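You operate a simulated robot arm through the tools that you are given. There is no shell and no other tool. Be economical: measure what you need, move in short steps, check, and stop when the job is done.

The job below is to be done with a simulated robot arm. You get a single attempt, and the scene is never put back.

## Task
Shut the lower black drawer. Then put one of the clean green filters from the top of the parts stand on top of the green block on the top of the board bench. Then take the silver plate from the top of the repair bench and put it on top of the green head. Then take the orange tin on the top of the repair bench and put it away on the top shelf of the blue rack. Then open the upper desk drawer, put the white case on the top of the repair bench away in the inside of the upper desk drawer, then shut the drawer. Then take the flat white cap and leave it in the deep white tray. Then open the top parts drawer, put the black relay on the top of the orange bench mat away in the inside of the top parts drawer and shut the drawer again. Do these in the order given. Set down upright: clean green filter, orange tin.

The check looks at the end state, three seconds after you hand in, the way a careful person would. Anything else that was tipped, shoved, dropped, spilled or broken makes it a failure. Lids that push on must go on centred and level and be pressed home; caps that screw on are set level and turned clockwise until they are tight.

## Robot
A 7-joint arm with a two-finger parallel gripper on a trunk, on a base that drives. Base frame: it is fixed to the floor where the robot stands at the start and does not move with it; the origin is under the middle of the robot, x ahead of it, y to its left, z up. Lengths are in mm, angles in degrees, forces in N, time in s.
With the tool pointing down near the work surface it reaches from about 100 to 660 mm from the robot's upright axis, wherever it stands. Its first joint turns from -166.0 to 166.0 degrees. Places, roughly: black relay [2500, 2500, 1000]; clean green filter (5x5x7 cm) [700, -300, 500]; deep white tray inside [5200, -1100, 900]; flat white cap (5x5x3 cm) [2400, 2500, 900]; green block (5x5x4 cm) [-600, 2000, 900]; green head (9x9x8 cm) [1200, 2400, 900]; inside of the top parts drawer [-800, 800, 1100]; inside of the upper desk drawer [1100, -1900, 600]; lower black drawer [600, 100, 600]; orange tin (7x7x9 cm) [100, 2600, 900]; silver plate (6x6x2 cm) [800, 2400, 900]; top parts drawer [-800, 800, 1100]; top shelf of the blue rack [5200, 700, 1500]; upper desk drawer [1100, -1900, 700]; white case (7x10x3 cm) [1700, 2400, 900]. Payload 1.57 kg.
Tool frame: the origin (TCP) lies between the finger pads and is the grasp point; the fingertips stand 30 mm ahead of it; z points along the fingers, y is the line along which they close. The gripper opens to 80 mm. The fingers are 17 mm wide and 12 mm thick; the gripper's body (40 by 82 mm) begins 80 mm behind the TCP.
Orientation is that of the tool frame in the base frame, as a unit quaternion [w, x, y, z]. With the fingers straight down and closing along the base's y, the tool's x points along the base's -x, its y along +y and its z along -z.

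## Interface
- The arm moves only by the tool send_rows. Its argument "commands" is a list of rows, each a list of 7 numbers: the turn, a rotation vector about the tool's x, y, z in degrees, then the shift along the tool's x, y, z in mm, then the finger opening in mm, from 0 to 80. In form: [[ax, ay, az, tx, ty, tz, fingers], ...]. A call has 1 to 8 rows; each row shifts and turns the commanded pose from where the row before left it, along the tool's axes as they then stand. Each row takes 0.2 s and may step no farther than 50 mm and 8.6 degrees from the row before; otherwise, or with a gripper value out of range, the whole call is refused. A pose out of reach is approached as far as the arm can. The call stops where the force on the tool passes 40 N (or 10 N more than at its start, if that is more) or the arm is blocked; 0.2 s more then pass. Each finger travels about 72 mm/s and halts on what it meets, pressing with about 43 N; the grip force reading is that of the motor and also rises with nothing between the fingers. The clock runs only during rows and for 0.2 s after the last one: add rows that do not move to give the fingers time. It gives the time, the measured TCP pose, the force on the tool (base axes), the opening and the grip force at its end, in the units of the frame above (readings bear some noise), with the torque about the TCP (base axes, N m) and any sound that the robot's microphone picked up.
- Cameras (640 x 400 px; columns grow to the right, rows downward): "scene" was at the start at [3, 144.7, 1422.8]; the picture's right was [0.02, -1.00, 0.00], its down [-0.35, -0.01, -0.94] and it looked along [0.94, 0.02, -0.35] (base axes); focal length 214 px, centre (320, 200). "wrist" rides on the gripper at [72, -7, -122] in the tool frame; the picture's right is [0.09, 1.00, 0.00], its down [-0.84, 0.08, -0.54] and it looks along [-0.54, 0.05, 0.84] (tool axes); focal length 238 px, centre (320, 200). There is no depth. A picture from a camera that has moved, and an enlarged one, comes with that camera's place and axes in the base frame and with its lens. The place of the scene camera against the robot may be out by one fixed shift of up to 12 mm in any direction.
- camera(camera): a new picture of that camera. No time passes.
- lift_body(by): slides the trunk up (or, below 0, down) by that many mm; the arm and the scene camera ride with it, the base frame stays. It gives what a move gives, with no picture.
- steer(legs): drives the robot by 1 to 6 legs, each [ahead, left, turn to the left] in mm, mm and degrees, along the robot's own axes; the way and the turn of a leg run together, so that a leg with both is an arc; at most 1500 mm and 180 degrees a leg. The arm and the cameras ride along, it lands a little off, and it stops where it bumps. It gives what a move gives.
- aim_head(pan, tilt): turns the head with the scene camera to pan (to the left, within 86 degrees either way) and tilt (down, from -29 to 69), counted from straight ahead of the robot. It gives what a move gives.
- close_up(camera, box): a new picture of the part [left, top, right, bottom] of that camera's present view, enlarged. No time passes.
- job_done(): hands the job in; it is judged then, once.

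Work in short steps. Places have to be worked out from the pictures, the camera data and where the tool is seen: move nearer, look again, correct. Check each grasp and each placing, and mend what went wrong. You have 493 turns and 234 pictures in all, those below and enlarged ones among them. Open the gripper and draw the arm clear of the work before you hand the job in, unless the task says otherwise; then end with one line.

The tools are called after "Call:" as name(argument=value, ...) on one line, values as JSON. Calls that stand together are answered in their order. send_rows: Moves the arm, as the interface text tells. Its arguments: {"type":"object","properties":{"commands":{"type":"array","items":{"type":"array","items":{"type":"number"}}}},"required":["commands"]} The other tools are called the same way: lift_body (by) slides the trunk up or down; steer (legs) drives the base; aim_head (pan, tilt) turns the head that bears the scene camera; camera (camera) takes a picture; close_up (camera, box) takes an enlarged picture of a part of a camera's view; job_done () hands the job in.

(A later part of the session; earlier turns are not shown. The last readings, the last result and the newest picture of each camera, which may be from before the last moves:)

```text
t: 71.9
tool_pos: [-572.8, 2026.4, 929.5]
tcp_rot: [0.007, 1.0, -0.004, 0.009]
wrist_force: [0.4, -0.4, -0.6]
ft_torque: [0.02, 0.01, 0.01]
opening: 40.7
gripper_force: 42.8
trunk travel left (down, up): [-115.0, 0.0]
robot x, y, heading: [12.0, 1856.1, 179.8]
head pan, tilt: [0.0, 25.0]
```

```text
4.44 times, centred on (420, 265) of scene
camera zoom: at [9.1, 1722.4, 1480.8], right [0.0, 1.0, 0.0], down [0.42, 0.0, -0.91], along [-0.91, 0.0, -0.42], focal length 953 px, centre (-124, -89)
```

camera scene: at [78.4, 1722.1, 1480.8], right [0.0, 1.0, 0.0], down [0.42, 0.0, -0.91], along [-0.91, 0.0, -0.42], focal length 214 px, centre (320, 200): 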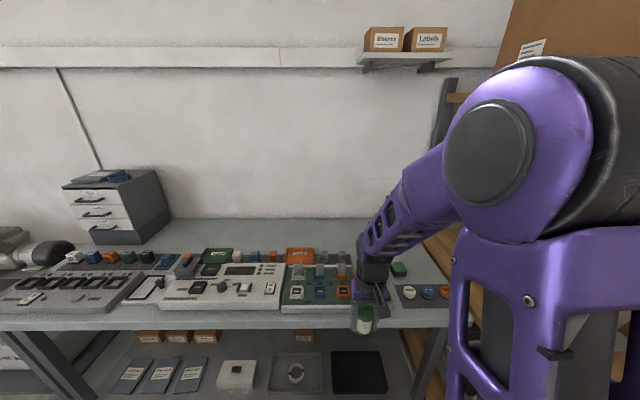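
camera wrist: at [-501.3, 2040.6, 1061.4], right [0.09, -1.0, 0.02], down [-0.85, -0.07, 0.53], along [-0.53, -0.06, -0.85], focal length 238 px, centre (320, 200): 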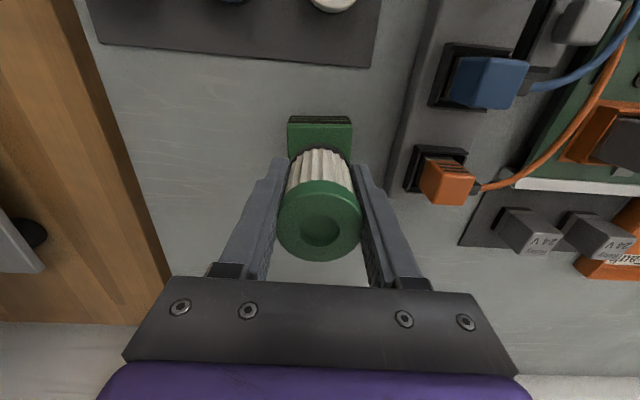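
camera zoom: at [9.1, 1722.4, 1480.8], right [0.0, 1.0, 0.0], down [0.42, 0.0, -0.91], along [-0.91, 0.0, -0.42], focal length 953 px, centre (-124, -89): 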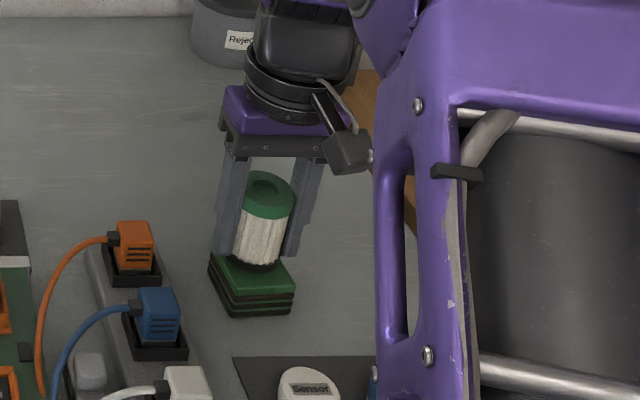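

No contact yet; I continue down.

Call:
send_rows(commands=[[0, 0, 0, 0, 0, 2, 30], [0, 0, 0, 0, 0, 2, 30], [0, 0, 0, 0, 0, 2, 30], [0, 0, 0, 0, 0, 2, 30]])

Call:
close_up(camera="scene", box=[370, 230, 450, 290])

```text
t: 72.9
tool_pos: [-572.0, 2027.6, 920.0]
tcp_rot: [0.007, 1.0, -0.002, 0.007]
wrist_force: [-0.7, -0.4, 0.5]
ft_torque: [0.0, 0.01, 0.02]
opening: 40.6
gripper_force: 43.2
trunk travel left (down, up): [-115.0, 0.0]
robot x, y, heading: [11.9, 1859.8, 179.6]
head pan, tilt: [0.0, 25.0]
```

```text
6.67 times, centred on (410, 260) of scene
camera zoom: at [9.1, 1722.4, 1480.8], right [0.0, 1.0, 0.0], down [0.42, 0.0, -0.91], along [-0.91, 0.0, -0.42], focal length 1430 px, centre (-280, -200)
```

zoom: 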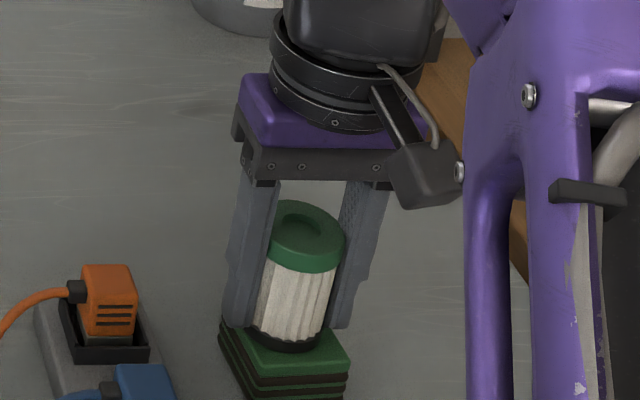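

Call:
send_rows(commands=[[0, 0, 0, 0, 0, 1.5, 30], [0, 0, 0, 0, 0, 1.5, 30], [0, 0, 0, 0, 0, 1.5, 30]])

```text
t: 73.7
tool_pos: [-572.8, 2026.0, 919.2]
tcp_rot: [0.006, 1.0, -0.003, 0.006]
wrist_force: [0.4, 0.5, 14.4]
ft_torque: [0.28, -0.05, -0.01]
opening: 40.6
gripper_force: 43.1
trunk travel left (down, up): [-115.0, 0.0]
robot x, y, heading: [11.0, 1861.7, 179.6]
head pan, tilt: [0.0, 25.0]
```

Contact is felt (14 N). Readings suggest the filter is a few mm short in y, so I lift 4 mm, shift 3 mm, and set down again.

Call:
send_rows(commands=[[0, 0, 0, 0, 0, -6, 30], [0, 0, 0, 0, -3.5, 0, 30], [0, 0, 0, 0, 0, 1.5, 30], [0, 0, 0, 0, 0, 1.5, 30]])

Call:
close_up(camera="scene", box=[370, 230, 450, 290])

Call:
camera(camera="wrist")

```text
t: 74.7
tool_pos: [-571.5, 2030.6, 919.0]
tcp_rot: [0.007, 1.0, -0.002, 0.009]
wrist_force: [-0.7, 0.2, -0.1]
ft_torque: [-0.01, 0.0, -0.02]
opening: 40.6
gripper_force: 42.5
trunk travel left (down, up): [-115.0, 0.0]
robot x, y, heading: [14.5, 1858.1, 179.8]
head pan, tilt: [0.0, 25.0]
```

```text
6.67 times, centred on (410, 260) of scene
camera zoom: at [9.1, 1722.4, 1480.8], right [0.0, 1.0, 0.0], down [0.42, 0.0, -0.91], along [-0.91, 0.0, -0.42], focal length 1430 px, centre (-280, -200)
```

zoom: 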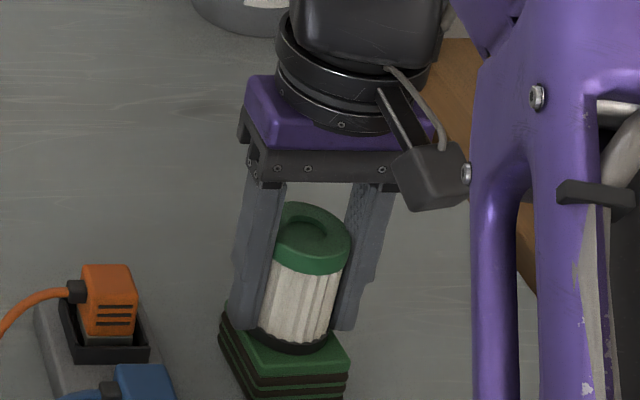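

```text
194 pictures are left
camera wrist: at [-500.7, 2039.5, 1042.0], right [0.09, -1.0, 0.02], down [-0.85, -0.07, 0.53], along [-0.53, -0.06, -0.85], focal length 238 px, centre (320, 200)
```

wrist: 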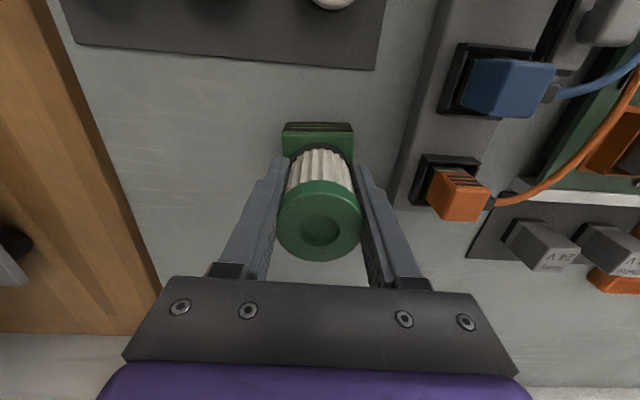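

Filter sits ~3 mm too far in −x by the wrist view; I shift it +3 mm in x and set it down.

Call:
send_rows(commands=[[0, 0, 0, 3.5, 0, 0, 30], [0, 0, 0, 0, 0, 1.5, 30], [0, 0, 0, 0, 0, 1, 30], [0, 0, 0, 0, 0, 1, 30]])

```text
t: 75.7
tool_pos: [-568.8, 2030.5, 919.2]
tcp_rot: [0.008, 1.0, -0.003, 0.006]
wrist_force: [2.8, -1.4, 23.2]
ft_torque: [0.37, 0.03, -0.02]
opening: 40.7
gripper_force: 42.5
trunk travel left (down, up): [-115.0, 0.0]
robot x, y, heading: [12.5, 1861.3, 179.7]
head pan, tilt: [0.0, 25.0]
```

Seated with 23 N; I relax slightly and open the fingers.

Call:
send_rows(commands=[[0, 0, 0, 0, 0, -0.8, 30], [0, 0, 0, 0, 0, 0, 45], [0, 0, 0, 0, 0, 0, 55], [0, 0, 0, 0, 0, 0, 62], [0, 0, 0, 0, 0, 0, 62]])

Call:
close_up(camera="scene", box=[370, 230, 450, 290])

```text
t: 76.9
tool_pos: [-568.6, 2030.8, 916.8]
tcp_rot: [0.007, 1.0, -0.002, 0.008]
wrist_force: [-0.2, 0.5, 0.6]
ft_torque: [0.0, 0.03, -0.02]
opening: 61.8
gripper_force: 0.1
trunk travel left (down, up): [-115.0, 0.0]
robot x, y, heading: [13.8, 1859.4, 179.7]
head pan, tilt: [0.0, 25.0]
```

```text
6.67 times, centred on (410, 260) of scene
camera zoom: at [9.1, 1722.4, 1480.8], right [0.0, 1.0, 0.0], down [0.42, 0.0, -0.91], along [-0.91, 0.0, -0.42], focal length 1430 px, centre (-280, -200)
```

zoom: 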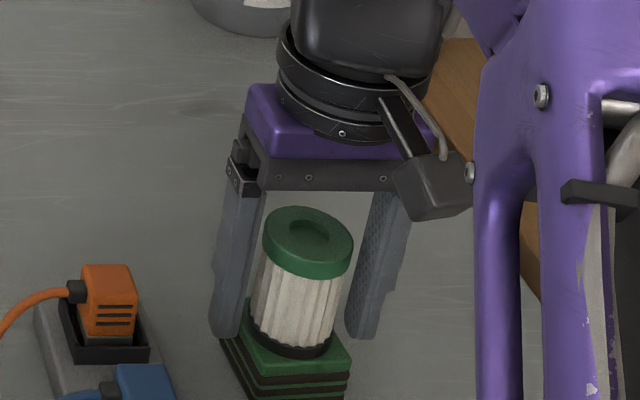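

The filter stands upright on the block. I lift straight off and view it.

Call:
send_rows(commands=[[0, 0, 0, 0, 0, -20, 62], [0, 0, 0, 0, 0, -35, 62], [0, 0, 0, 0, 0, -40, 70], [0, 0, 0, 30, 0, -30, 80], [0, 0, 0, 40, 20, 0, 80], [0, 0, 0, 40, 20, 0, 80]])

Call:
camera(camera="wrist")

Call:
close_up(camera="scene", box=[370, 230, 450, 290])

```text
t: 78.3
tool_pos: [-457.9, 1992.9, 1044.6]
tcp_rot: [0.006, 1.0, -0.002, 0.008]
wrist_force: [-0.1, 0.1, -0.3]
ft_torque: [-0.02, -0.03, 0.0]
opening: 79.8
gripper_force: 0.0
trunk travel left (down, up): [-115.0, 0.0]
robot x, y, heading: [11.9, 1860.0, 179.6]
head pan, tilt: [0.0, 25.0]
```

```text
192 pictures are left
camera wrist: at [-386.2, 2001.2, 1167.7], right [0.09, -1.0, 0.02], down [-0.85, -0.07, 0.53], along [-0.53, -0.06, -0.85], focal length 238 px, centre (320, 200)
```

wrist: 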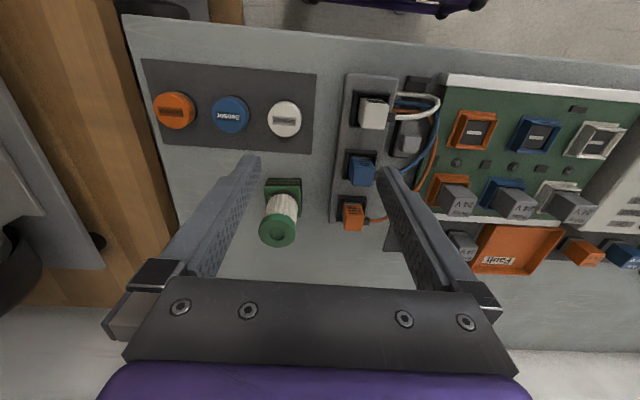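

```text
6.67 times, centred on (410, 260) of scene
camera zoom: at [9.1, 1722.4, 1480.8], right [0.0, 1.0, 0.0], down [0.42, 0.0, -0.91], along [-0.91, 0.0, -0.42], focal length 1430 px, centre (-280, -200)
```

zoom: 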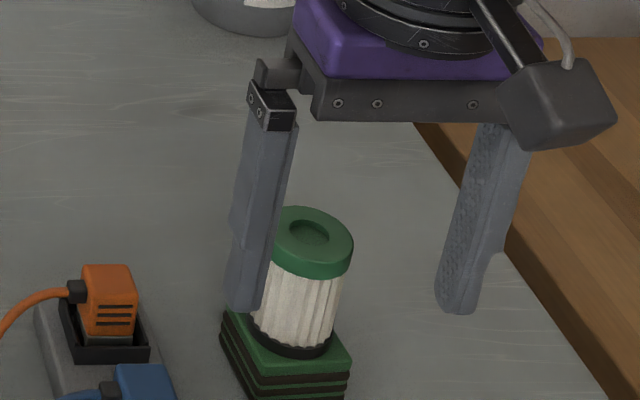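

The filter stands well. I retract the arm, back away, turn to face the repair bench and drive toward the plate and green head.

Call:
send_rows(commands=[[0, 0, 0, 25, 30, 10, 80], [0, 0, 0, 25, 30, 10, 80], [0, 0, 0, 25, 30, 10, 80], [0, 0, 0, 25, 30, 10, 80]])

Call:
steer(legs=[[-400, 200, 0], [0, 0, -90], [0, -560, 0]])

Call:
aim_head(pan=15, tilt=25)

Call:
camera(camera="scene")

```text
t: 79.3
tool_pos: [-360.2, 1871.2, 1007.0]
tcp_rot: [0.007, 1.0, -0.002, 0.007]
wrist_force: [0.6, -0.7, 0.2]
ft_torque: [0.0, -0.03, 0.0]
opening: 80.1
gripper_force: 0.0
trunk travel left (down, up): [-115.0, 0.0]
robot x, y, heading: [14.8, 1861.2, 179.9]
head pan, tilt: [0.0, 25.0]
```

```text
t: 91.4
tool_pos: [983.2, 2024.8, 1008.4]
tcp_rot: [0.01, 0.709, -0.706, 0.001]
wrist_force: [-0.2, 0.3, 0.2]
ft_torque: [0.0, 0.02, 0.0]
opening: 79.9
gripper_force: 0.0
trunk travel left (down, up): [-115.0, 0.0]
robot x, y, heading: [974.7, 1653.8, 90.1]
head pan, tilt: [0.0, 25.0]
```

```text
t: 92.1
tool_pos: [982.2, 2024.8, 1006.7]
tcp_rot: [0.011, 0.708, -0.706, 0.001]
wrist_force: [-0.6, -0.7, 0.5]
ft_torque: [-0.01, 0.0, -0.01]
opening: 80.2
gripper_force: 0.0
trunk travel left (down, up): [-115.0, 0.0]
robot x, y, heading: [974.0, 1653.8, 90.2]
head pan, tilt: [15.0, 25.0]
```

```text
190 pictures are left
camera scene: at [809.5, 1654.6, 1480.8], right [0.97, 0.26, 0.0], down [0.11, -0.41, -0.91], along [-0.24, 0.87, -0.42], focal length 214 px, centre (320, 200)
```

scene: 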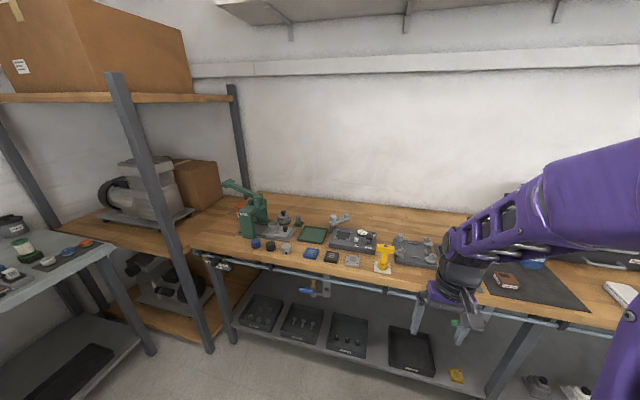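

I go 170 mm closer and look with the wrist camera over the bench.

Call:
steer(legs=[[170, 0, 0]])

Call:
camera(camera="wrist")

Call:
aim_head(pan=-10, tilt=30)

Call:
camera(camera="scene")

```text
t: 93.6
tool_pos: [980.7, 2195.5, 1007.3]
tcp_rot: [0.01, 0.709, -0.706, 0.001]
wrist_force: [-0.6, 0.2, 0.5]
ft_torque: [0.0, 0.0, 0.01]
opening: 80.1
gripper_force: 0.1
trunk travel left (down, up): [-115.0, 0.0]
robot x, y, heading: [970.6, 1824.7, 90.5]
head pan, tilt: [15.0, 25.0]
```

```text
189 pictures are left
camera wrist: at [991.2, 2126.0, 1130.1], right [-1.0, -0.1, 0.02], down [-0.07, 0.85, 0.53], along [-0.06, 0.53, -0.85], focal length 238 px, centre (320, 200)
```

wrist: 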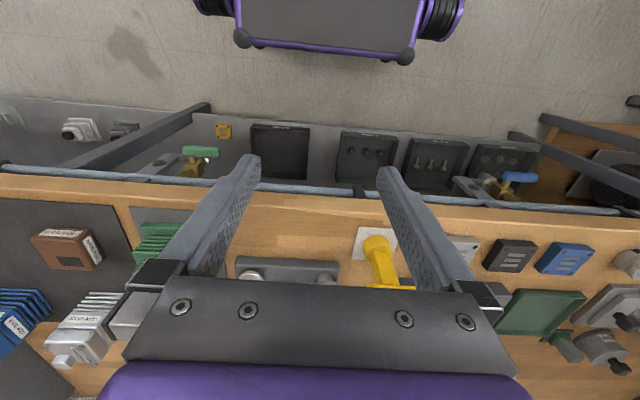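

```text
t: 94.5
tool_pos: [980.6, 2196.1, 1007.7]
tcp_rot: [0.01, 0.709, -0.705, 0.001]
wrist_force: [-0.5, -0.2, -0.2]
ft_torque: [0.03, -0.04, 0.06]
opening: 80.2
gripper_force: 0.0
trunk travel left (down, up): [-115.0, 0.0]
robot x, y, heading: [974.6, 1827.1, 90.2]
head pan, tilt: [-10.0, 30.0]
```

```text
188 pictures are left
camera scene: at [848.2, 1824.9, 1472.9], right [0.99, -0.17, 0.0], down [-0.08, -0.49, -0.87], along [0.14, 0.85, -0.5], focal length 214 px, centre (320, 200)
```

scene: 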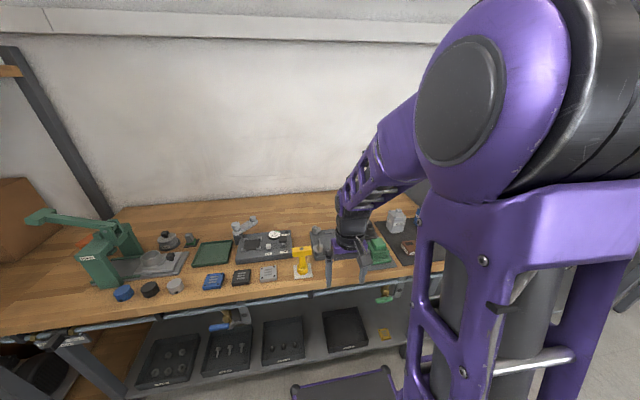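

Call:
close_up(camera="scene", box=[190, 210, 330, 300])

Call:
close_up(camera="wrist", box=[0, 190, 240, 340])

```text
4.44 times, centred on (260, 255) of scene
camera zoom: at [848.2, 1824.9, 1472.9], right [0.99, -0.17, 0.0], down [-0.08, -0.49, -0.87], along [0.14, 0.85, -0.5], focal length 953 px, centre (587, -44)
```

zoom: 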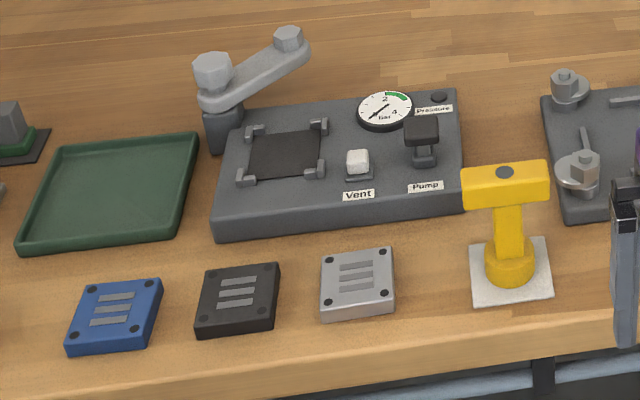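

```text
2.67 times, centred on (120, 265) of wrist
camera zoom: at [991.2, 2126.0, 1130.1], right [-1.0, -0.1, 0.02], down [-0.07, 0.85, 0.53], along [-0.06, 0.53, -0.85], focal length 636 px, centre (853, 27)
```

zoom: 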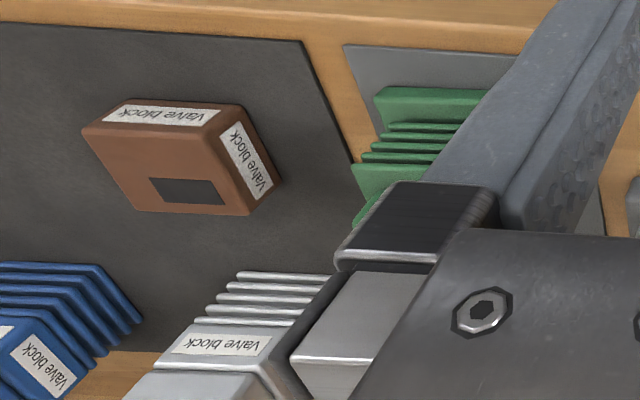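

The silver plate lies near (756,2357). I move the hand high over it.

Call:
send_rows(commands=[[0, 0, 0, -5, 15, -38, 76], [0, 0, 0, -16, 42, 0, 76], [0, 0, 0, -16, 42, 0, 76], [0, 0, 0, -16, 42, 0, 76], [0, 0, 0, -16, 42, 0, 76], [0, 0, 0, -16, 41, 0, 76]])

Call:
camera(camera="wrist")

```text
t: 95.9
tool_pos: [756.1, 2281.2, 1047.0]
tcp_rot: [0.011, 0.709, -0.705, 0.002]
wrist_force: [0.5, -0.4, 0.4]
ft_torque: [0.03, 0.02, 0.04]
opening: 76.0
gripper_force: 0.0
trunk travel left (down, up): [-115.0, 0.0]
robot x, y, heading: [971.0, 1821.8, 90.3]
head pan, tilt: [-10.0, 30.0]
```

```text
185 pictures are left
camera wrist: at [766.4, 2212.2, 1169.1], right [-1.0, -0.1, 0.02], down [-0.07, 0.85, 0.53], along [-0.06, 0.53, -0.85], focal length 238 px, centre (320, 200)
```

wrist: 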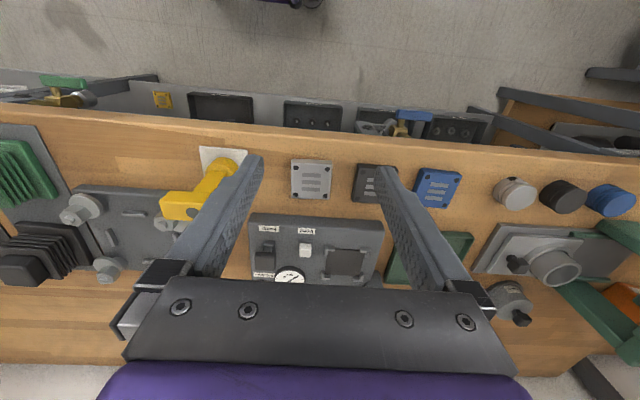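

Plate top is at about (760,2357,888), turned ~3°. I move above it.

Call:
send_rows(commands=[[0, 0, -3, -38, -2, 0, 76], [0, 0, 0, -38, -2, 0, 76], [0, 0, 0, 0, 0, 40, 76], [0, 0, 0, 0, 0, 40, 76]])

Call:
camera(camera="wrist")

```text
t: 96.9
tool_pos: [757.6, 2356.8, 963.7]
tcp_rot: [0.01, 0.727, -0.686, 0.001]
wrist_force: [-0.4, -0.4, 0.1]
ft_torque: [0.02, 0.0, 0.01]
opening: 75.8
gripper_force: 0.0
trunk travel left (down, up): [-115.0, 0.0]
robot x, y, heading: [969.9, 1825.8, 90.1]
head pan, tilt: [-10.0, 30.0]
```

```text
184 pictures are left
camera wrist: at [772.3, 2288.4, 1086.6], right [-0.99, -0.15, 0.02], down [-0.12, 0.84, 0.53], along [-0.09, 0.52, -0.85], focal length 238 px, centre (320, 200)
```

wrist: 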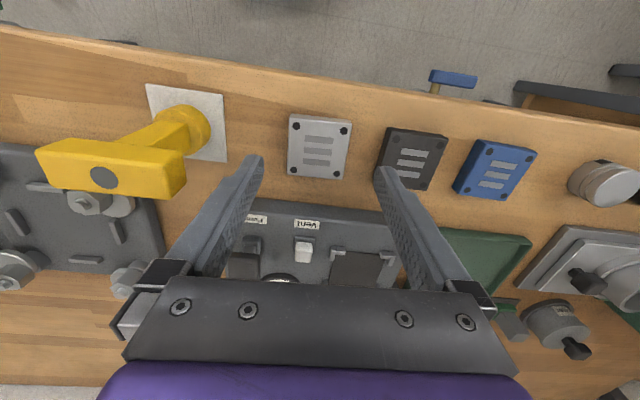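

Aligned. I descend to z≈902 and close on the plate.

Call:
send_rows(commands=[[0, 0, 0, -1, -2, 30, 76], [0, 0, 0, 0, 0, 25, 76], [0, 0, 0, 0, 0, 6, 76], [0, 0, 0, 0, 0, 0, 45], [0, 0, 0, 0, 0, 0, 45], [0, 0, 0, 0, 0, 0, 45]])

Call:
camera(camera="wrist")

```text
t: 98.3
tool_pos: [759.9, 2355.6, 903.6]
tcp_rot: [0.011, 0.727, -0.687, 0.0]
wrist_force: [-0.6, 0.7, -0.2]
ft_torque: [-0.03, 0.0, 0.01]
opening: 54.9
gripper_force: 43.1
trunk travel left (down, up): [-115.0, 0.0]
robot x, y, heading: [974.5, 1824.0, 90.3]
head pan, tilt: [-10.0, 30.0]
```

```text
183 pictures are left
camera wrist: at [772.7, 2286.8, 1026.0], right [-0.99, -0.15, 0.02], down [-0.12, 0.84, 0.53], along [-0.09, 0.52, -0.85], focal length 238 px, centre (320, 200)
```

wrist: 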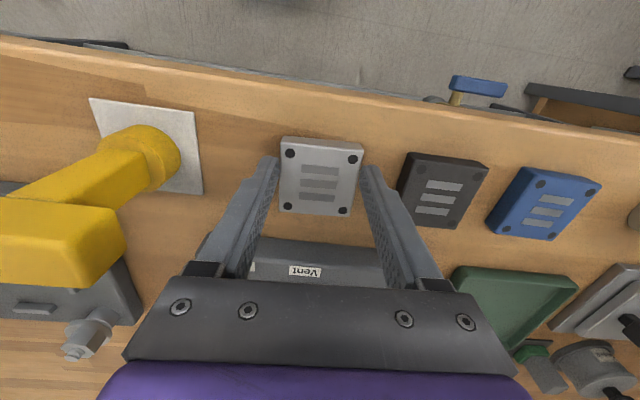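

Plate held. I lift and carry it toward the green head.

Call:
send_rows(commands=[[0, 0, 0, 0, 0, -20, 45], [0, 0, 0, 0, 0, -45, 45], [0, 0, 0, 0, 0, -45, 45], [0, 0, 0, 0, 0, -40, 45]])

Call:
send_rows(commands=[[0, 0, 0, 10, -40, 0, 45], [0, 0, 3, 10, -40, 0, 45], [0, 0, 0, 10, -40, 0, 45], [0, 0, 0, 10, -40, 0, 45], [0, 0, 0, 10, -40, 0, 45], [0, 0, 0, 10, -40, 0, 45], [0, 0, 0, 10, -40, 0, 45], [0, 0, 0, 10, -40, 0, 45]])

Call:
camera(camera="wrist")

```text
t: 99.3
tool_pos: [760.5, 2356.8, 1055.1]
tcp_rot: [0.011, 0.728, -0.686, 0.001]
wrist_force: [0.7, -0.6, -0.1]
ft_torque: [-0.01, -0.02, 0.02]
opening: 55.2
gripper_force: 43.0
trunk travel left (down, up): [-115.0, 0.0]
robot x, y, heading: [974.3, 1823.5, 90.3]
head pan, tilt: [-10.0, 30.0]
```

```text
t: 101.1
tool_pos: [1081.4, 2281.3, 1052.5]
tcp_rot: [0.011, 0.709, -0.705, 0.001]
wrist_force: [0.0, -0.2, -0.5]
ft_torque: [0.02, 0.01, -0.04]
opening: 55.4
gripper_force: 43.8
trunk travel left (down, up): [-115.0, 0.0]
robot x, y, heading: [971.0, 1821.9, 90.0]
head pan, tilt: [-10.0, 30.0]
```

```text
182 pictures are left
camera wrist: at [1092.3, 2212.5, 1174.3], right [-1.0, -0.1, 0.02], down [-0.07, 0.84, 0.53], along [-0.07, 0.53, -0.85], focal length 238 px, centre (320, 200)
```

wrist: 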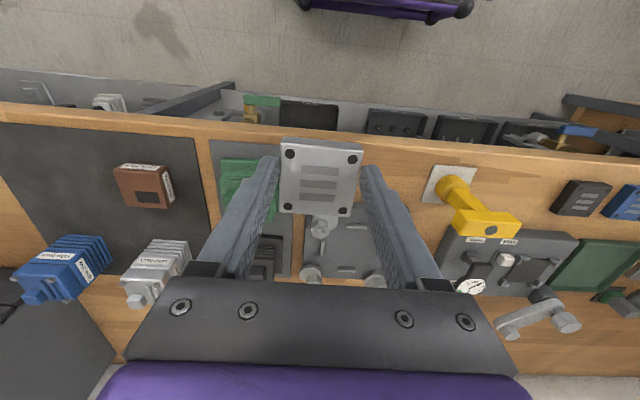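

Call:
send_rows(commands=[[0, 0, 0, 0, 45, 0, 45]])

Call:
close_up(camera="wrist", box=[120, 120, 280, 220])

```text
t: 101.5
tool_pos: [1037.6, 2283.8, 1054.5]
tcp_rot: [0.01, 0.709, -0.705, 0.001]
wrist_force: [0.0, 1.1, -2.0]
ft_torque: [-0.02, 0.03, -0.01]
opening: 55.3
gripper_force: 42.6
trunk travel left (down, up): [-115.0, 0.0]
robot x, y, heading: [972.4, 1826.1, 90.2]
head pan, tilt: [-10.0, 30.0]
```

```text
4.00 times, centred on (200, 170) of wrist
camera zoom: at [1047.8, 2214.2, 1176.0], right [-1.0, -0.1, 0.02], down [-0.07, 0.85, 0.53], along [-0.06, 0.53, -0.85], focal length 953 px, centre (800, 320)
```

zoom: 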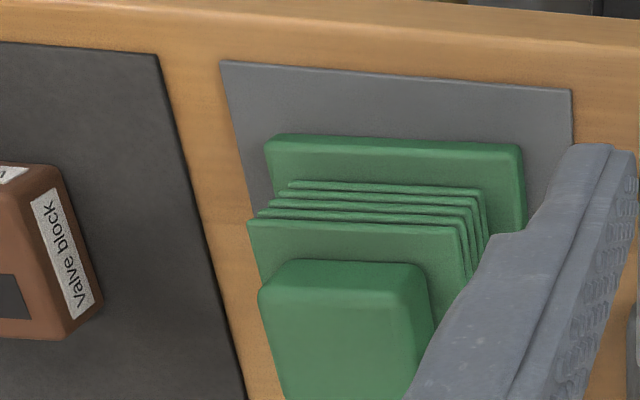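

Call:
send_rows(commands=[[0, 0, 0, -20, 40, 0, 45]])

Call:
close_up(camera="wrist", box=[90, 110, 250, 210])

```text
t: 101.9
tool_pos: [996.1, 2301.0, 1053.3]
tcp_rot: [0.011, 0.709, -0.705, 0.001]
wrist_force: [0.7, -0.4, -1.1]
ft_torque: [-0.04, 0.04, 0.0]
opening: 55.1
gripper_force: 42.7
trunk travel left (down, up): [-115.0, 0.0]
robot x, y, heading: [974.1, 1822.8, 90.4]
head pan, tilt: [-10.0, 30.0]
```

```text
4.00 times, centred on (170, 160) of wrist
camera zoom: at [1006.2, 2232.3, 1175.6], right [-1.0, -0.1, 0.02], down [-0.07, 0.85, 0.53], along [-0.07, 0.53, -0.85], focal length 953 px, centre (920, 360)
```

zoom: 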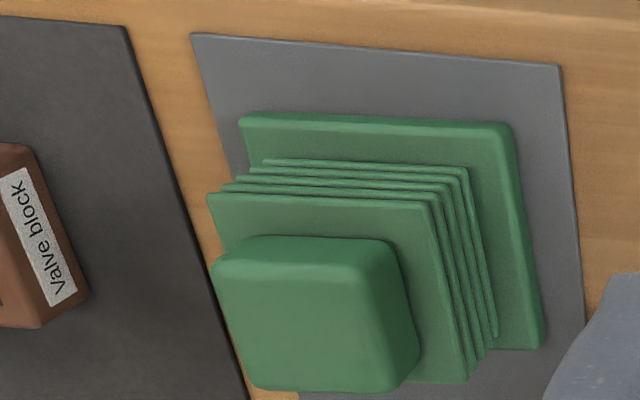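

The head has a boss on top. For an accurate fix I view it from the other side as well.

Call:
send_rows(commands=[[0, 0, 0, 0, -48, 0, 45], [0, 0, 0, 0, -48, 0, 45], [0, 0, 0, 0, -48, 0, 45], [0, 0, 0, 0, -48, 0, 45], [0, 0, 0, 0, -48, 0, 45], [0, 0, 0, 0, -48, 0, 45], [0, 0, 0, 0, -42, 0, 45]])

Call:
camera(camera="wrist")

```text
t: 103.5
tool_pos: [1329.6, 2303.8, 1045.8]
tcp_rot: [0.011, 0.708, -0.706, 0.0]
wrist_force: [-0.1, 0.2, -1.2]
ft_torque: [0.02, -0.01, 0.0]
opening: 55.2
gripper_force: 42.9
trunk travel left (down, up): [-115.0, 0.0]
robot x, y, heading: [974.2, 1823.6, 90.3]
head pan, tilt: [-10.0, 30.0]
```

```text
179 pictures are left
camera wrist: at [1340.9, 2234.5, 1167.7], right [-1.0, -0.1, 0.02], down [-0.07, 0.85, 0.53], along [-0.07, 0.53, -0.85], focal length 238 px, centre (320, 200)
```

wrist: 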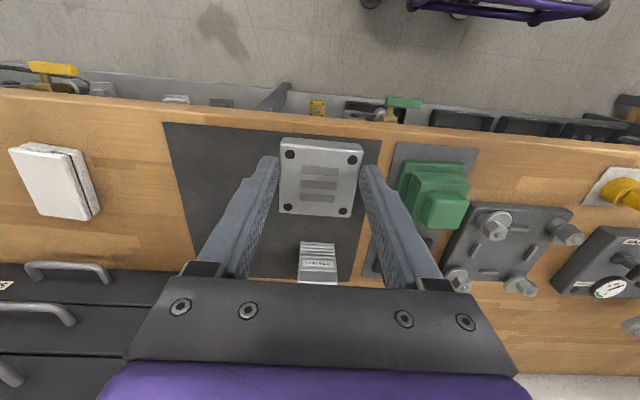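

Call:
close_up(camera="wrist", box=[380, 140, 500, 260])

```text
3.33 times, centred on (440, 200) of wrist
camera zoom: at [1340.9, 2234.5, 1167.7], right [-1.0, -0.1, 0.02], down [-0.07, 0.85, 0.53], along [-0.07, 0.53, -0.85], focal length 794 px, centre (-80, 200)
```

zoom: 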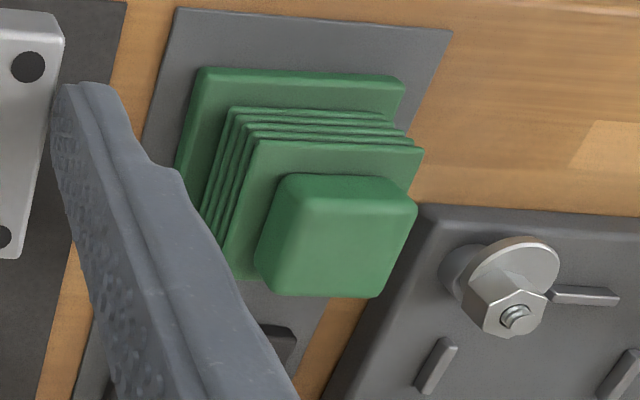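

Triangulation puts the boss top centre at (1166,2387,935), turned ~3°. I carry the plate over it.

Call:
send_rows(commands=[[0, 0, 0, -20, 41, 0, 45], [0, 0, 0, -20, 41, 0, 45], [0, 0, 0, -20, 41, 0, 45], [0, 0, 0, -20, 41, 0, 45], [0, 0, -3, 0, 0, 30, 45]])

Call:
camera(camera="wrist")

```text
t: 104.7
tool_pos: [1162.3, 2383.9, 1019.3]
tcp_rot: [0.011, 0.728, -0.686, 0.001]
wrist_force: [1.0, -0.5, -0.5]
ft_torque: [0.0, -0.03, -0.03]
opening: 55.0
gripper_force: 42.8
trunk travel left (down, up): [-115.0, 0.0]
robot x, y, heading: [972.8, 1826.4, 90.2]
head pan, tilt: [-10.0, 30.0]
```

```text
177 pictures are left
camera wrist: at [1175.5, 2314.9, 1141.5], right [-0.99, -0.15, 0.02], down [-0.12, 0.84, 0.53], along [-0.09, 0.52, -0.85], focal length 238 px, centre (320, 200)
```

wrist: 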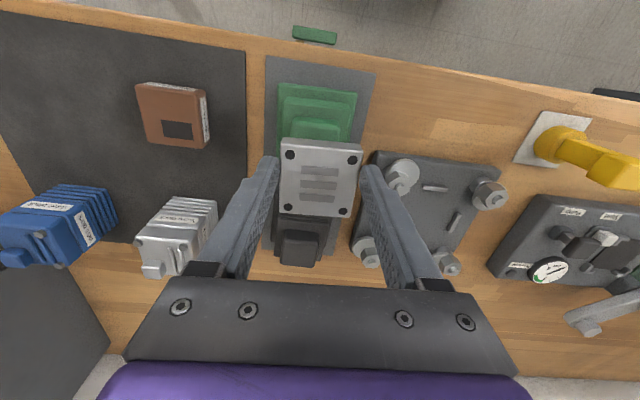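

Matches. I shift 4 mm in +x and lower toward contact.

Call:
send_rows(commands=[[0, 0, 0, -1, -4, 15, 45], [0, 0, 0, 0, 0, 15, 45], [0, 0, 0, 0, 0, 5, 45], [0, 0, 0, 0, 0, 3, 45], [0, 0, 0, 0, 0, 3, 45]])

Call:
camera(camera="wrist")

```text
t: 105.9
tool_pos: [1165.3, 2383.2, 980.0]
tcp_rot: [0.011, 0.727, -0.687, 0.0]
wrist_force: [-0.6, 0.6, 6.2]
ft_torque: [-0.09, -0.03, -0.01]
opening: 55.2
gripper_force: 42.8
trunk travel left (down, up): [-115.0, 0.0]
robot x, y, heading: [975.0, 1821.5, 90.2]
head pan, tilt: [-10.0, 30.0]
```

```text
176 pictures are left
camera wrist: at [1179.3, 2314.5, 1102.3], right [-0.99, -0.15, 0.02], down [-0.12, 0.84, 0.53], along [-0.09, 0.52, -0.85], focal length 238 px, centre (320, 200)
```

wrist: 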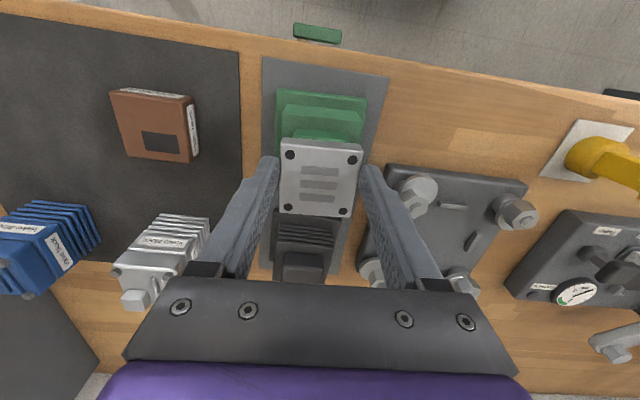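

Contact is felt at 980 mm, centred. I press one more mm and release.

Call:
send_rows(commands=[[0, 0, 0, 0, 0, 1, 45], [0, 0, 0, 0, 0, 0, 58], [0, 0, 0, 0, 0, 0, 66], [0, 0, 0, 0, 0, 0, 74], [0, 0, 0, 0, 0, 0, 74]])

Call:
send_rows(commands=[[0, 0, 0, 0, 0, -15, 74], [0, 0, 0, 0, 0, -40, 74], [0, 0, 0, 30, 0, -20, 74], [0, 0, 0, 40, 0, 0, 74]])

Call:
camera(camera="wrist")

```text
t: 107.1
tool_pos: [1164.5, 2382.9, 978.4]
tcp_rot: [0.011, 0.727, -0.686, 0.0]
wrist_force: [-0.1, -0.3, -0.3]
ft_torque: [0.01, 0.01, 0.01]
opening: 74.2
gripper_force: 0.2
trunk travel left (down, up): [-115.0, 0.0]
robot x, y, heading: [974.8, 1820.3, 90.1]
head pan, tilt: [-10.0, 30.0]
```

```text
t: 108.1
tool_pos: [1170.7, 2312.2, 1053.0]
tcp_rot: [0.011, 0.728, -0.686, 0.001]
wrist_force: [-0.5, 0.5, -0.4]
ft_torque: [-0.01, 0.01, -0.02]
opening: 73.9
gripper_force: 0.0
trunk travel left (down, up): [-115.0, 0.0]
robot x, y, heading: [974.3, 1823.4, 90.1]
head pan, tilt: [-10.0, 30.0]
```

```text
175 pictures are left
camera wrist: at [1185.5, 2243.9, 1174.4], right [-0.99, -0.15, 0.02], down [-0.12, 0.84, 0.53], along [-0.09, 0.52, -0.85], focal length 238 px, centre (320, 200)
```

wrist: 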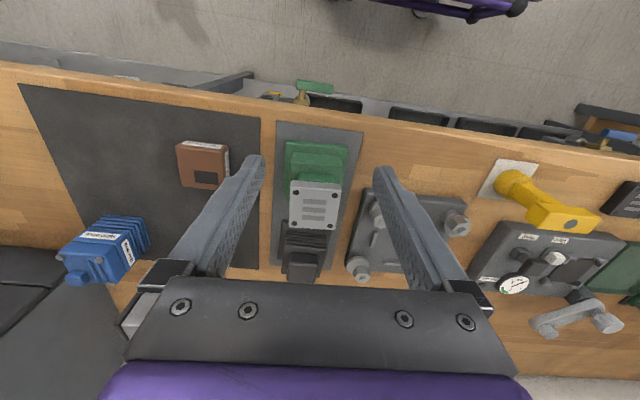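

The plate sits on the head. Next the orange tin: I retract and drive left along the bench, then look.

Call:
send_rows(commands=[[0, 0, 3, 28, 38, 0, 74], [0, 0, 0, 28, 38, 0, 74], [0, 0, 0, 28, 38, 0, 74], [0, 0, 0, 28, 38, 0, 74], [0, 0, 0, 20, 38, 0, 74]])

Call:
steer(legs=[[0, 800, 0]])

Call:
aim_head(pan=0, tilt=25)

Call:
camera(camera="scene")

Call:
camera(camera="wrist")

```text
t: 109.3
tool_pos: [983.4, 2179.0, 1055.7]
tcp_rot: [0.01, 0.708, -0.706, 0.001]
wrist_force: [-0.1, 0.2, 0.2]
ft_torque: [-0.03, 0.02, 0.01]
opening: 74.2
gripper_force: 0.1
trunk travel left (down, up): [-115.0, 0.0]
robot x, y, heading: [972.6, 1822.3, 90.5]
head pan, tilt: [-10.0, 30.0]
```

```text
t: 117.6
tool_pos: [160.8, 2171.5, 1055.6]
tcp_rot: [0.011, 0.712, -0.702, 0.001]
wrist_force: [-0.5, 0.7, -1.0]
ft_torque: [-0.02, 0.0, 0.0]
opening: 73.7
gripper_force: 0.1
trunk travel left (down, up): [-115.0, 0.0]
robot x, y, heading: [154.6, 1813.8, 90.8]
head pan, tilt: [-10.0, 30.0]
```

```text
t: 118.3
tool_pos: [161.2, 2169.9, 1056.6]
tcp_rot: [0.011, 0.712, -0.702, 0.0]
wrist_force: [0.7, 0.7, -0.3]
ft_torque: [0.03, -0.01, 0.01]
opening: 74.2
gripper_force: 0.0
trunk travel left (down, up): [-115.0, 0.0]
robot x, y, heading: [156.8, 1816.3, 90.9]
head pan, tilt: [0.0, 25.0]
```

```text
174 pictures are left
camera scene: at [14.4, 1817.9, 1480.8], right [1.0, 0.01, 0.0], down [0.01, -0.42, -0.91], along [-0.01, 0.91, -0.42], focal length 214 px, centre (320, 200)
```

scene: 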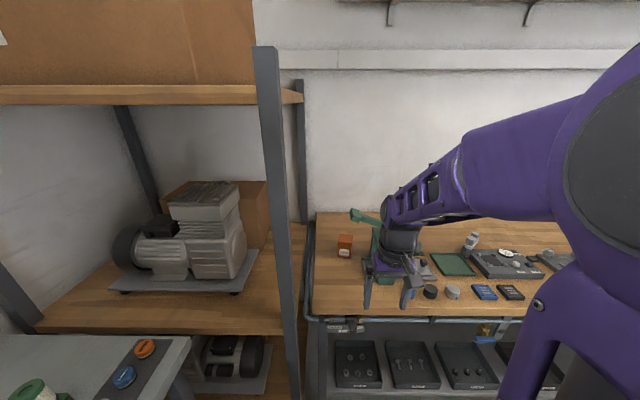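

```text
173 pictures are left
camera wrist: at [172.2, 2101.6, 1178.9], right [-0.99, -0.11, 0.02], down [-0.08, 0.84, 0.53], along [-0.07, 0.53, -0.85], focal length 238 px, centre (320, 200)
```

wrist: 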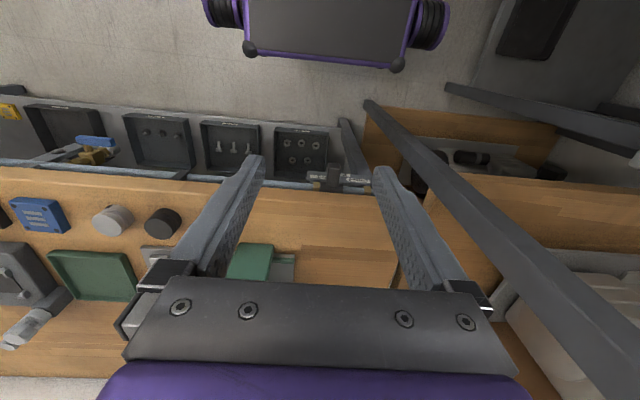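

Call:
close_up(camera="scene", box=[300, 190, 440, 320])

```text
3.08 times, centred on (370, 255) of scene
camera zoom: at [14.4, 1817.9, 1480.8], right [1.0, 0.01, 0.0], down [0.01, -0.42, -0.91], along [-0.01, 0.91, -0.42], focal length 660 px, centre (166, 31)
```

zoom: 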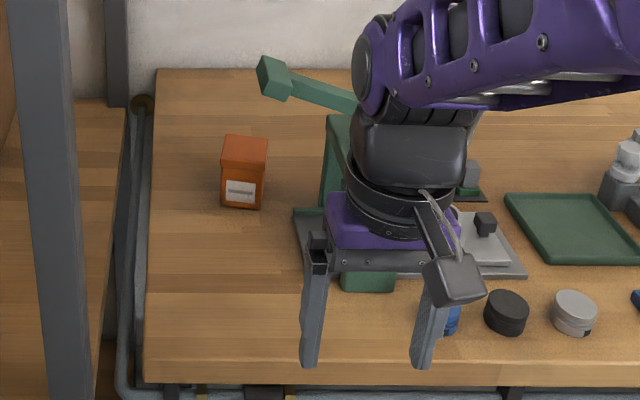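

The tin stands near (116,2587), but the press lever's end hangs at about (131,2457,1130), so I'll grasp the tin from the front with the tool tilted forward under the lever. First I lower and tilt the tool in front of the bench.

Call:
send_rows(commands=[[0, -7.5, 0, 20, 0, 10, 80], [0, -7.5, 0, 0, 0, 10, 80], [0, -7.5, 0, 0, 0, 10, 80], [0, -7.5, 0, 0, 0, 10, 80], [0, -7.5, 0, 0, 0, 10, 80], [0, -7.5, 0, 10, 0, 0, 80], [0, -7.5, 0, 10, 0, 0, 80], [0, -7.5, 0, 10, 0, 0, 80]])

Call:
camera(camera="scene")

Call:
camera(camera="wrist")

```text
t: 120.3
tool_pos: [223.3, 2273.5, 1052.3]
tcp_rot: [0.337, -0.589, 0.663, 0.315]
wrist_force: [0.7, 0.9, 1.0]
ft_torque: [0.01, -0.01, 0.06]
opening: 80.0
gripper_force: 0.1
out of reach, approached as far as the arm can: row 4, 5, 6, 7, 8
trunk travel left (down, up): [-115.0, 0.0]
robot x, y, heading: [153.7, 1814.7, 91.0]
head pan, tilt: [0.0, 25.0]
stopped in row 8: the arm was blocked; the commanded pose is now the measured one
```

```text
171 pictures are left
camera scene: at [15.7, 1817.4, 1481.0], right [1.0, 0.02, 0.0], down [0.01, -0.42, -0.91], along [-0.01, 0.91, -0.42], focal length 214 px, centre (320, 200)
```

scene: 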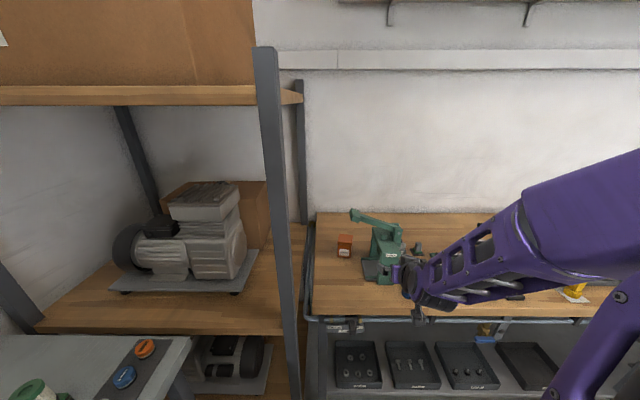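

```text
170 pictures are left
camera wrist: at [216.5, 2132.7, 1062.8], right [-1.0, 0.05, -0.06], down [-0.05, 0.04, 1.0], along [0.06, 1.0, -0.04], focal length 238 px, centre (320, 200)
```

wrist: 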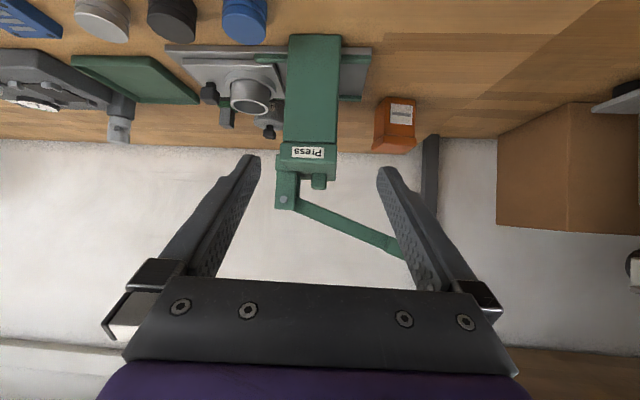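

Call:
close_up(camera="scene", box=[310, 190, 430, 300])

```text
3.64 times, centred on (370, 245) of scene
camera zoom: at [15.7, 1817.4, 1481.0], right [1.0, 0.02, 0.0], down [0.01, -0.42, -0.91], along [-0.01, 0.91, -0.42], focal length 780 px, centre (138, 36)
```

zoom: 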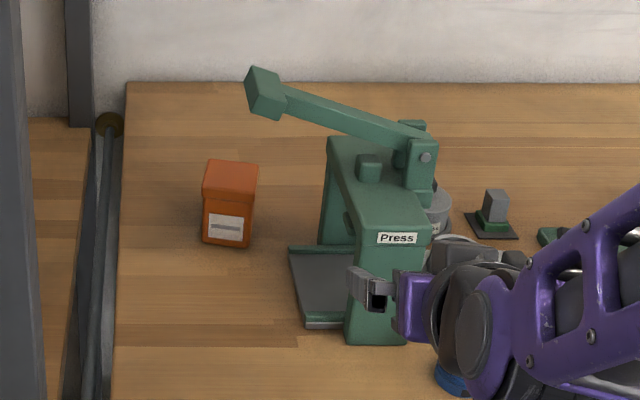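

Lever end confirmed at about (124,2438,1125); tin near face at y≈2550, centre x≈118. I straighten the yaw, move left and lower the hand in front of the tin.

Call:
send_rows(commands=[[-4.3, 0, -3, 5, 26, -5, 80], [0, 0, 0, 17, 26, 15, 80], [0, 0, 0, 25, 26, 20, 80], [0, 0, 0, 25, 26, 20, 80], [0, 0, 0, 15, 5, 25, 80]])

Call:
camera(camera="wrist")

Call:
camera(camera="scene")

```text
t: 121.5
tool_pos: [110.9, 2303.8, 944.4]
tcp_rot: [0.322, -0.621, 0.634, 0.33]
wrist_force: [0.3, -0.4, 0.4]
ft_torque: [0.0, 0.02, -0.04]
opening: 80.1
gripper_force: 0.3
out of reach, approached as far as the arm can: row 1, 2, 3
trunk travel left (down, up): [-115.0, 0.0]
robot x, y, heading: [156.5, 1813.9, 91.0]
head pan, tilt: [0.0, 25.0]
```

```text
168 pictures are left
camera wrist: at [116.8, 2163.3, 954.3], right [-1.0, -0.04, -0.06], down [-0.06, 0.04, 1.0], along [-0.04, 1.0, -0.04], focal length 238 px, centre (320, 200)
```

wrist: 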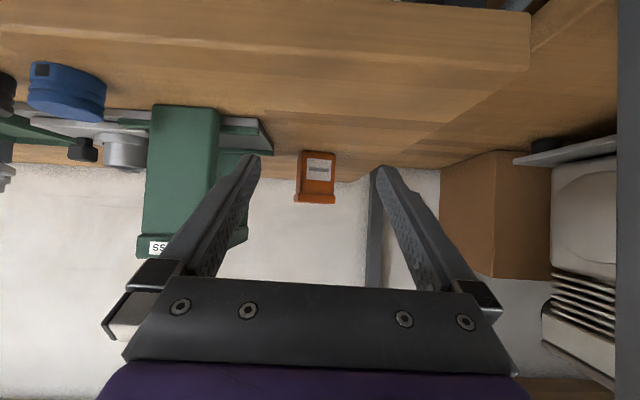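

```text
167 pictures are left
camera scene: at [14.3, 1817.8, 1480.8], right [1.0, 0.02, 0.0], down [0.01, -0.42, -0.91], along [-0.01, 0.91, -0.42], focal length 214 px, centre (320, 200)
```

scene: 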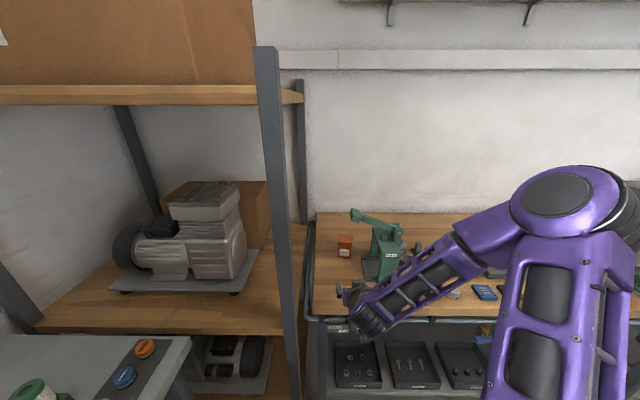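

The tin is straight ahead at x≈108. I drive 80 mm ahead and 50 mm left so the arm extends straighter.

Call:
steer(legs=[[70, 50, -1]])

Call:
send_rows(commands=[[0, 0, 0, 0, -25, 0, 80], [0, 0, 0, 0, -24, 0, 80]])

Call:
camera(camera="wrist")

Call:
camera(camera="scene")

```text
t: 122.7
tool_pos: [69.0, 2375.1, 944.0]
tcp_rot: [0.325, -0.614, 0.64, 0.328]
wrist_force: [-0.1, 0.7, -0.1]
ft_torque: [-0.01, -0.01, -0.04]
opening: 79.9
gripper_force: 0.1
trunk travel left (down, up): [-115.0, 0.0]
robot x, y, heading: [100.6, 1886.0, 90.0]
head pan, tilt: [0.0, 25.0]
```

```text
t: 123.2
tool_pos: [119.2, 2372.7, 942.4]
tcp_rot: [0.327, -0.613, 0.641, 0.327]
wrist_force: [-1.0, -0.4, -0.5]
ft_torque: [0.01, 0.01, -0.01]
opening: 80.1
gripper_force: 0.1
trunk travel left (down, up): [-115.0, 0.0]
robot x, y, heading: [101.9, 1885.1, 89.6]
head pan, tilt: [0.0, 25.0]
```

```text
166 pictures are left
camera wrist: at [123.1, 2232.0, 953.5], right [-1.0, -0.02, -0.06], down [-0.06, 0.04, 1.0], along [-0.02, 1.0, -0.04], focal length 238 px, centre (320, 200)
```

wrist: 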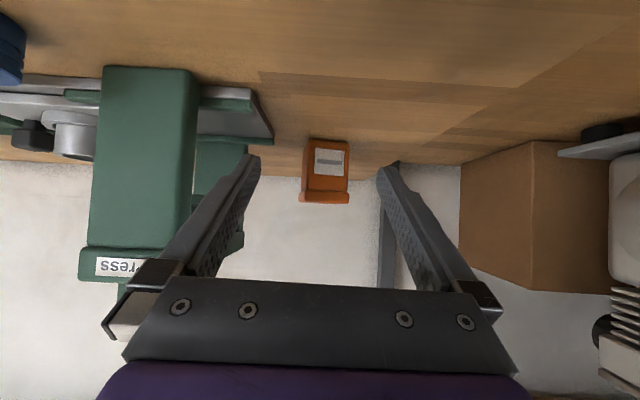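

```text
165 pictures are left
camera scene: at [-36.5, 1890.4, 1480.8], right [1.0, 0.0, 0.0], down [0.0, -0.42, -0.91], along [0.0, 0.91, -0.42], focal length 214 px, centre (320, 200)
```

scene: 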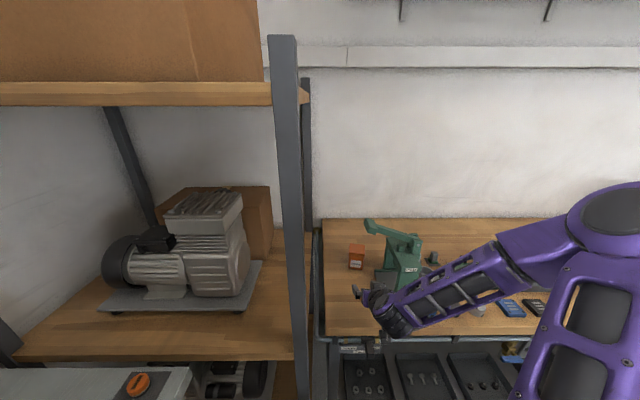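

Two views fix the tin: near face y≈2550, x≈109, width 60. I advance in line to y≈2475 first.

Call:
send_rows(commands=[[0, 0, 0, -20, 5, 29, 80], [0, 0, 0, -20, 5, 29, 80], [0, 0, 0, -18, 0, 26, 80]])

Call:
camera(camera="wrist")

Call:
close_up(camera="scene", box=[310, 200, 450, 350])

```text
t: 124.0
tool_pos: [110.9, 2476.5, 942.6]
tcp_rot: [0.327, -0.614, 0.64, 0.327]
wrist_force: [-0.2, -0.4, 0.3]
ft_torque: [0.01, 0.04, -0.01]
opening: 80.0
gripper_force: 0.1
trunk travel left (down, up): [-115.0, 0.0]
robot x, y, heading: [105.3, 1883.8, 89.9]
head pan, tilt: [0.0, 25.0]
```

```text
164 pictures are left
camera wrist: at [114.7, 2334.6, 953.3], right [-1.0, -0.02, -0.06], down [-0.06, 0.04, 1.0], along [-0.02, 1.0, -0.04], focal length 238 px, centre (320, 200)
```

wrist: 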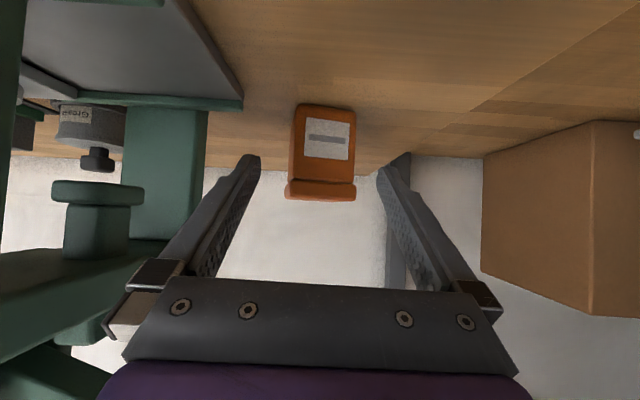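

```text
2.67 times, centred on (380, 275) of scene
camera zoom: at [-36.4, 1890.3, 1480.8], right [1.0, 0.0, 0.0], down [0.0, -0.42, -0.91], along [0.0, 0.91, -0.42], focal length 572 px, centre (160, 0)
```

zoom: 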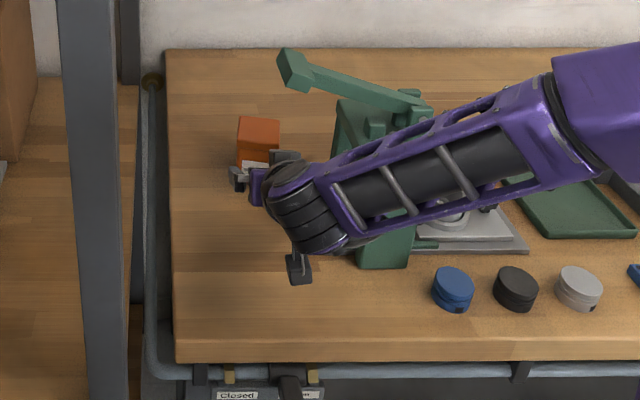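

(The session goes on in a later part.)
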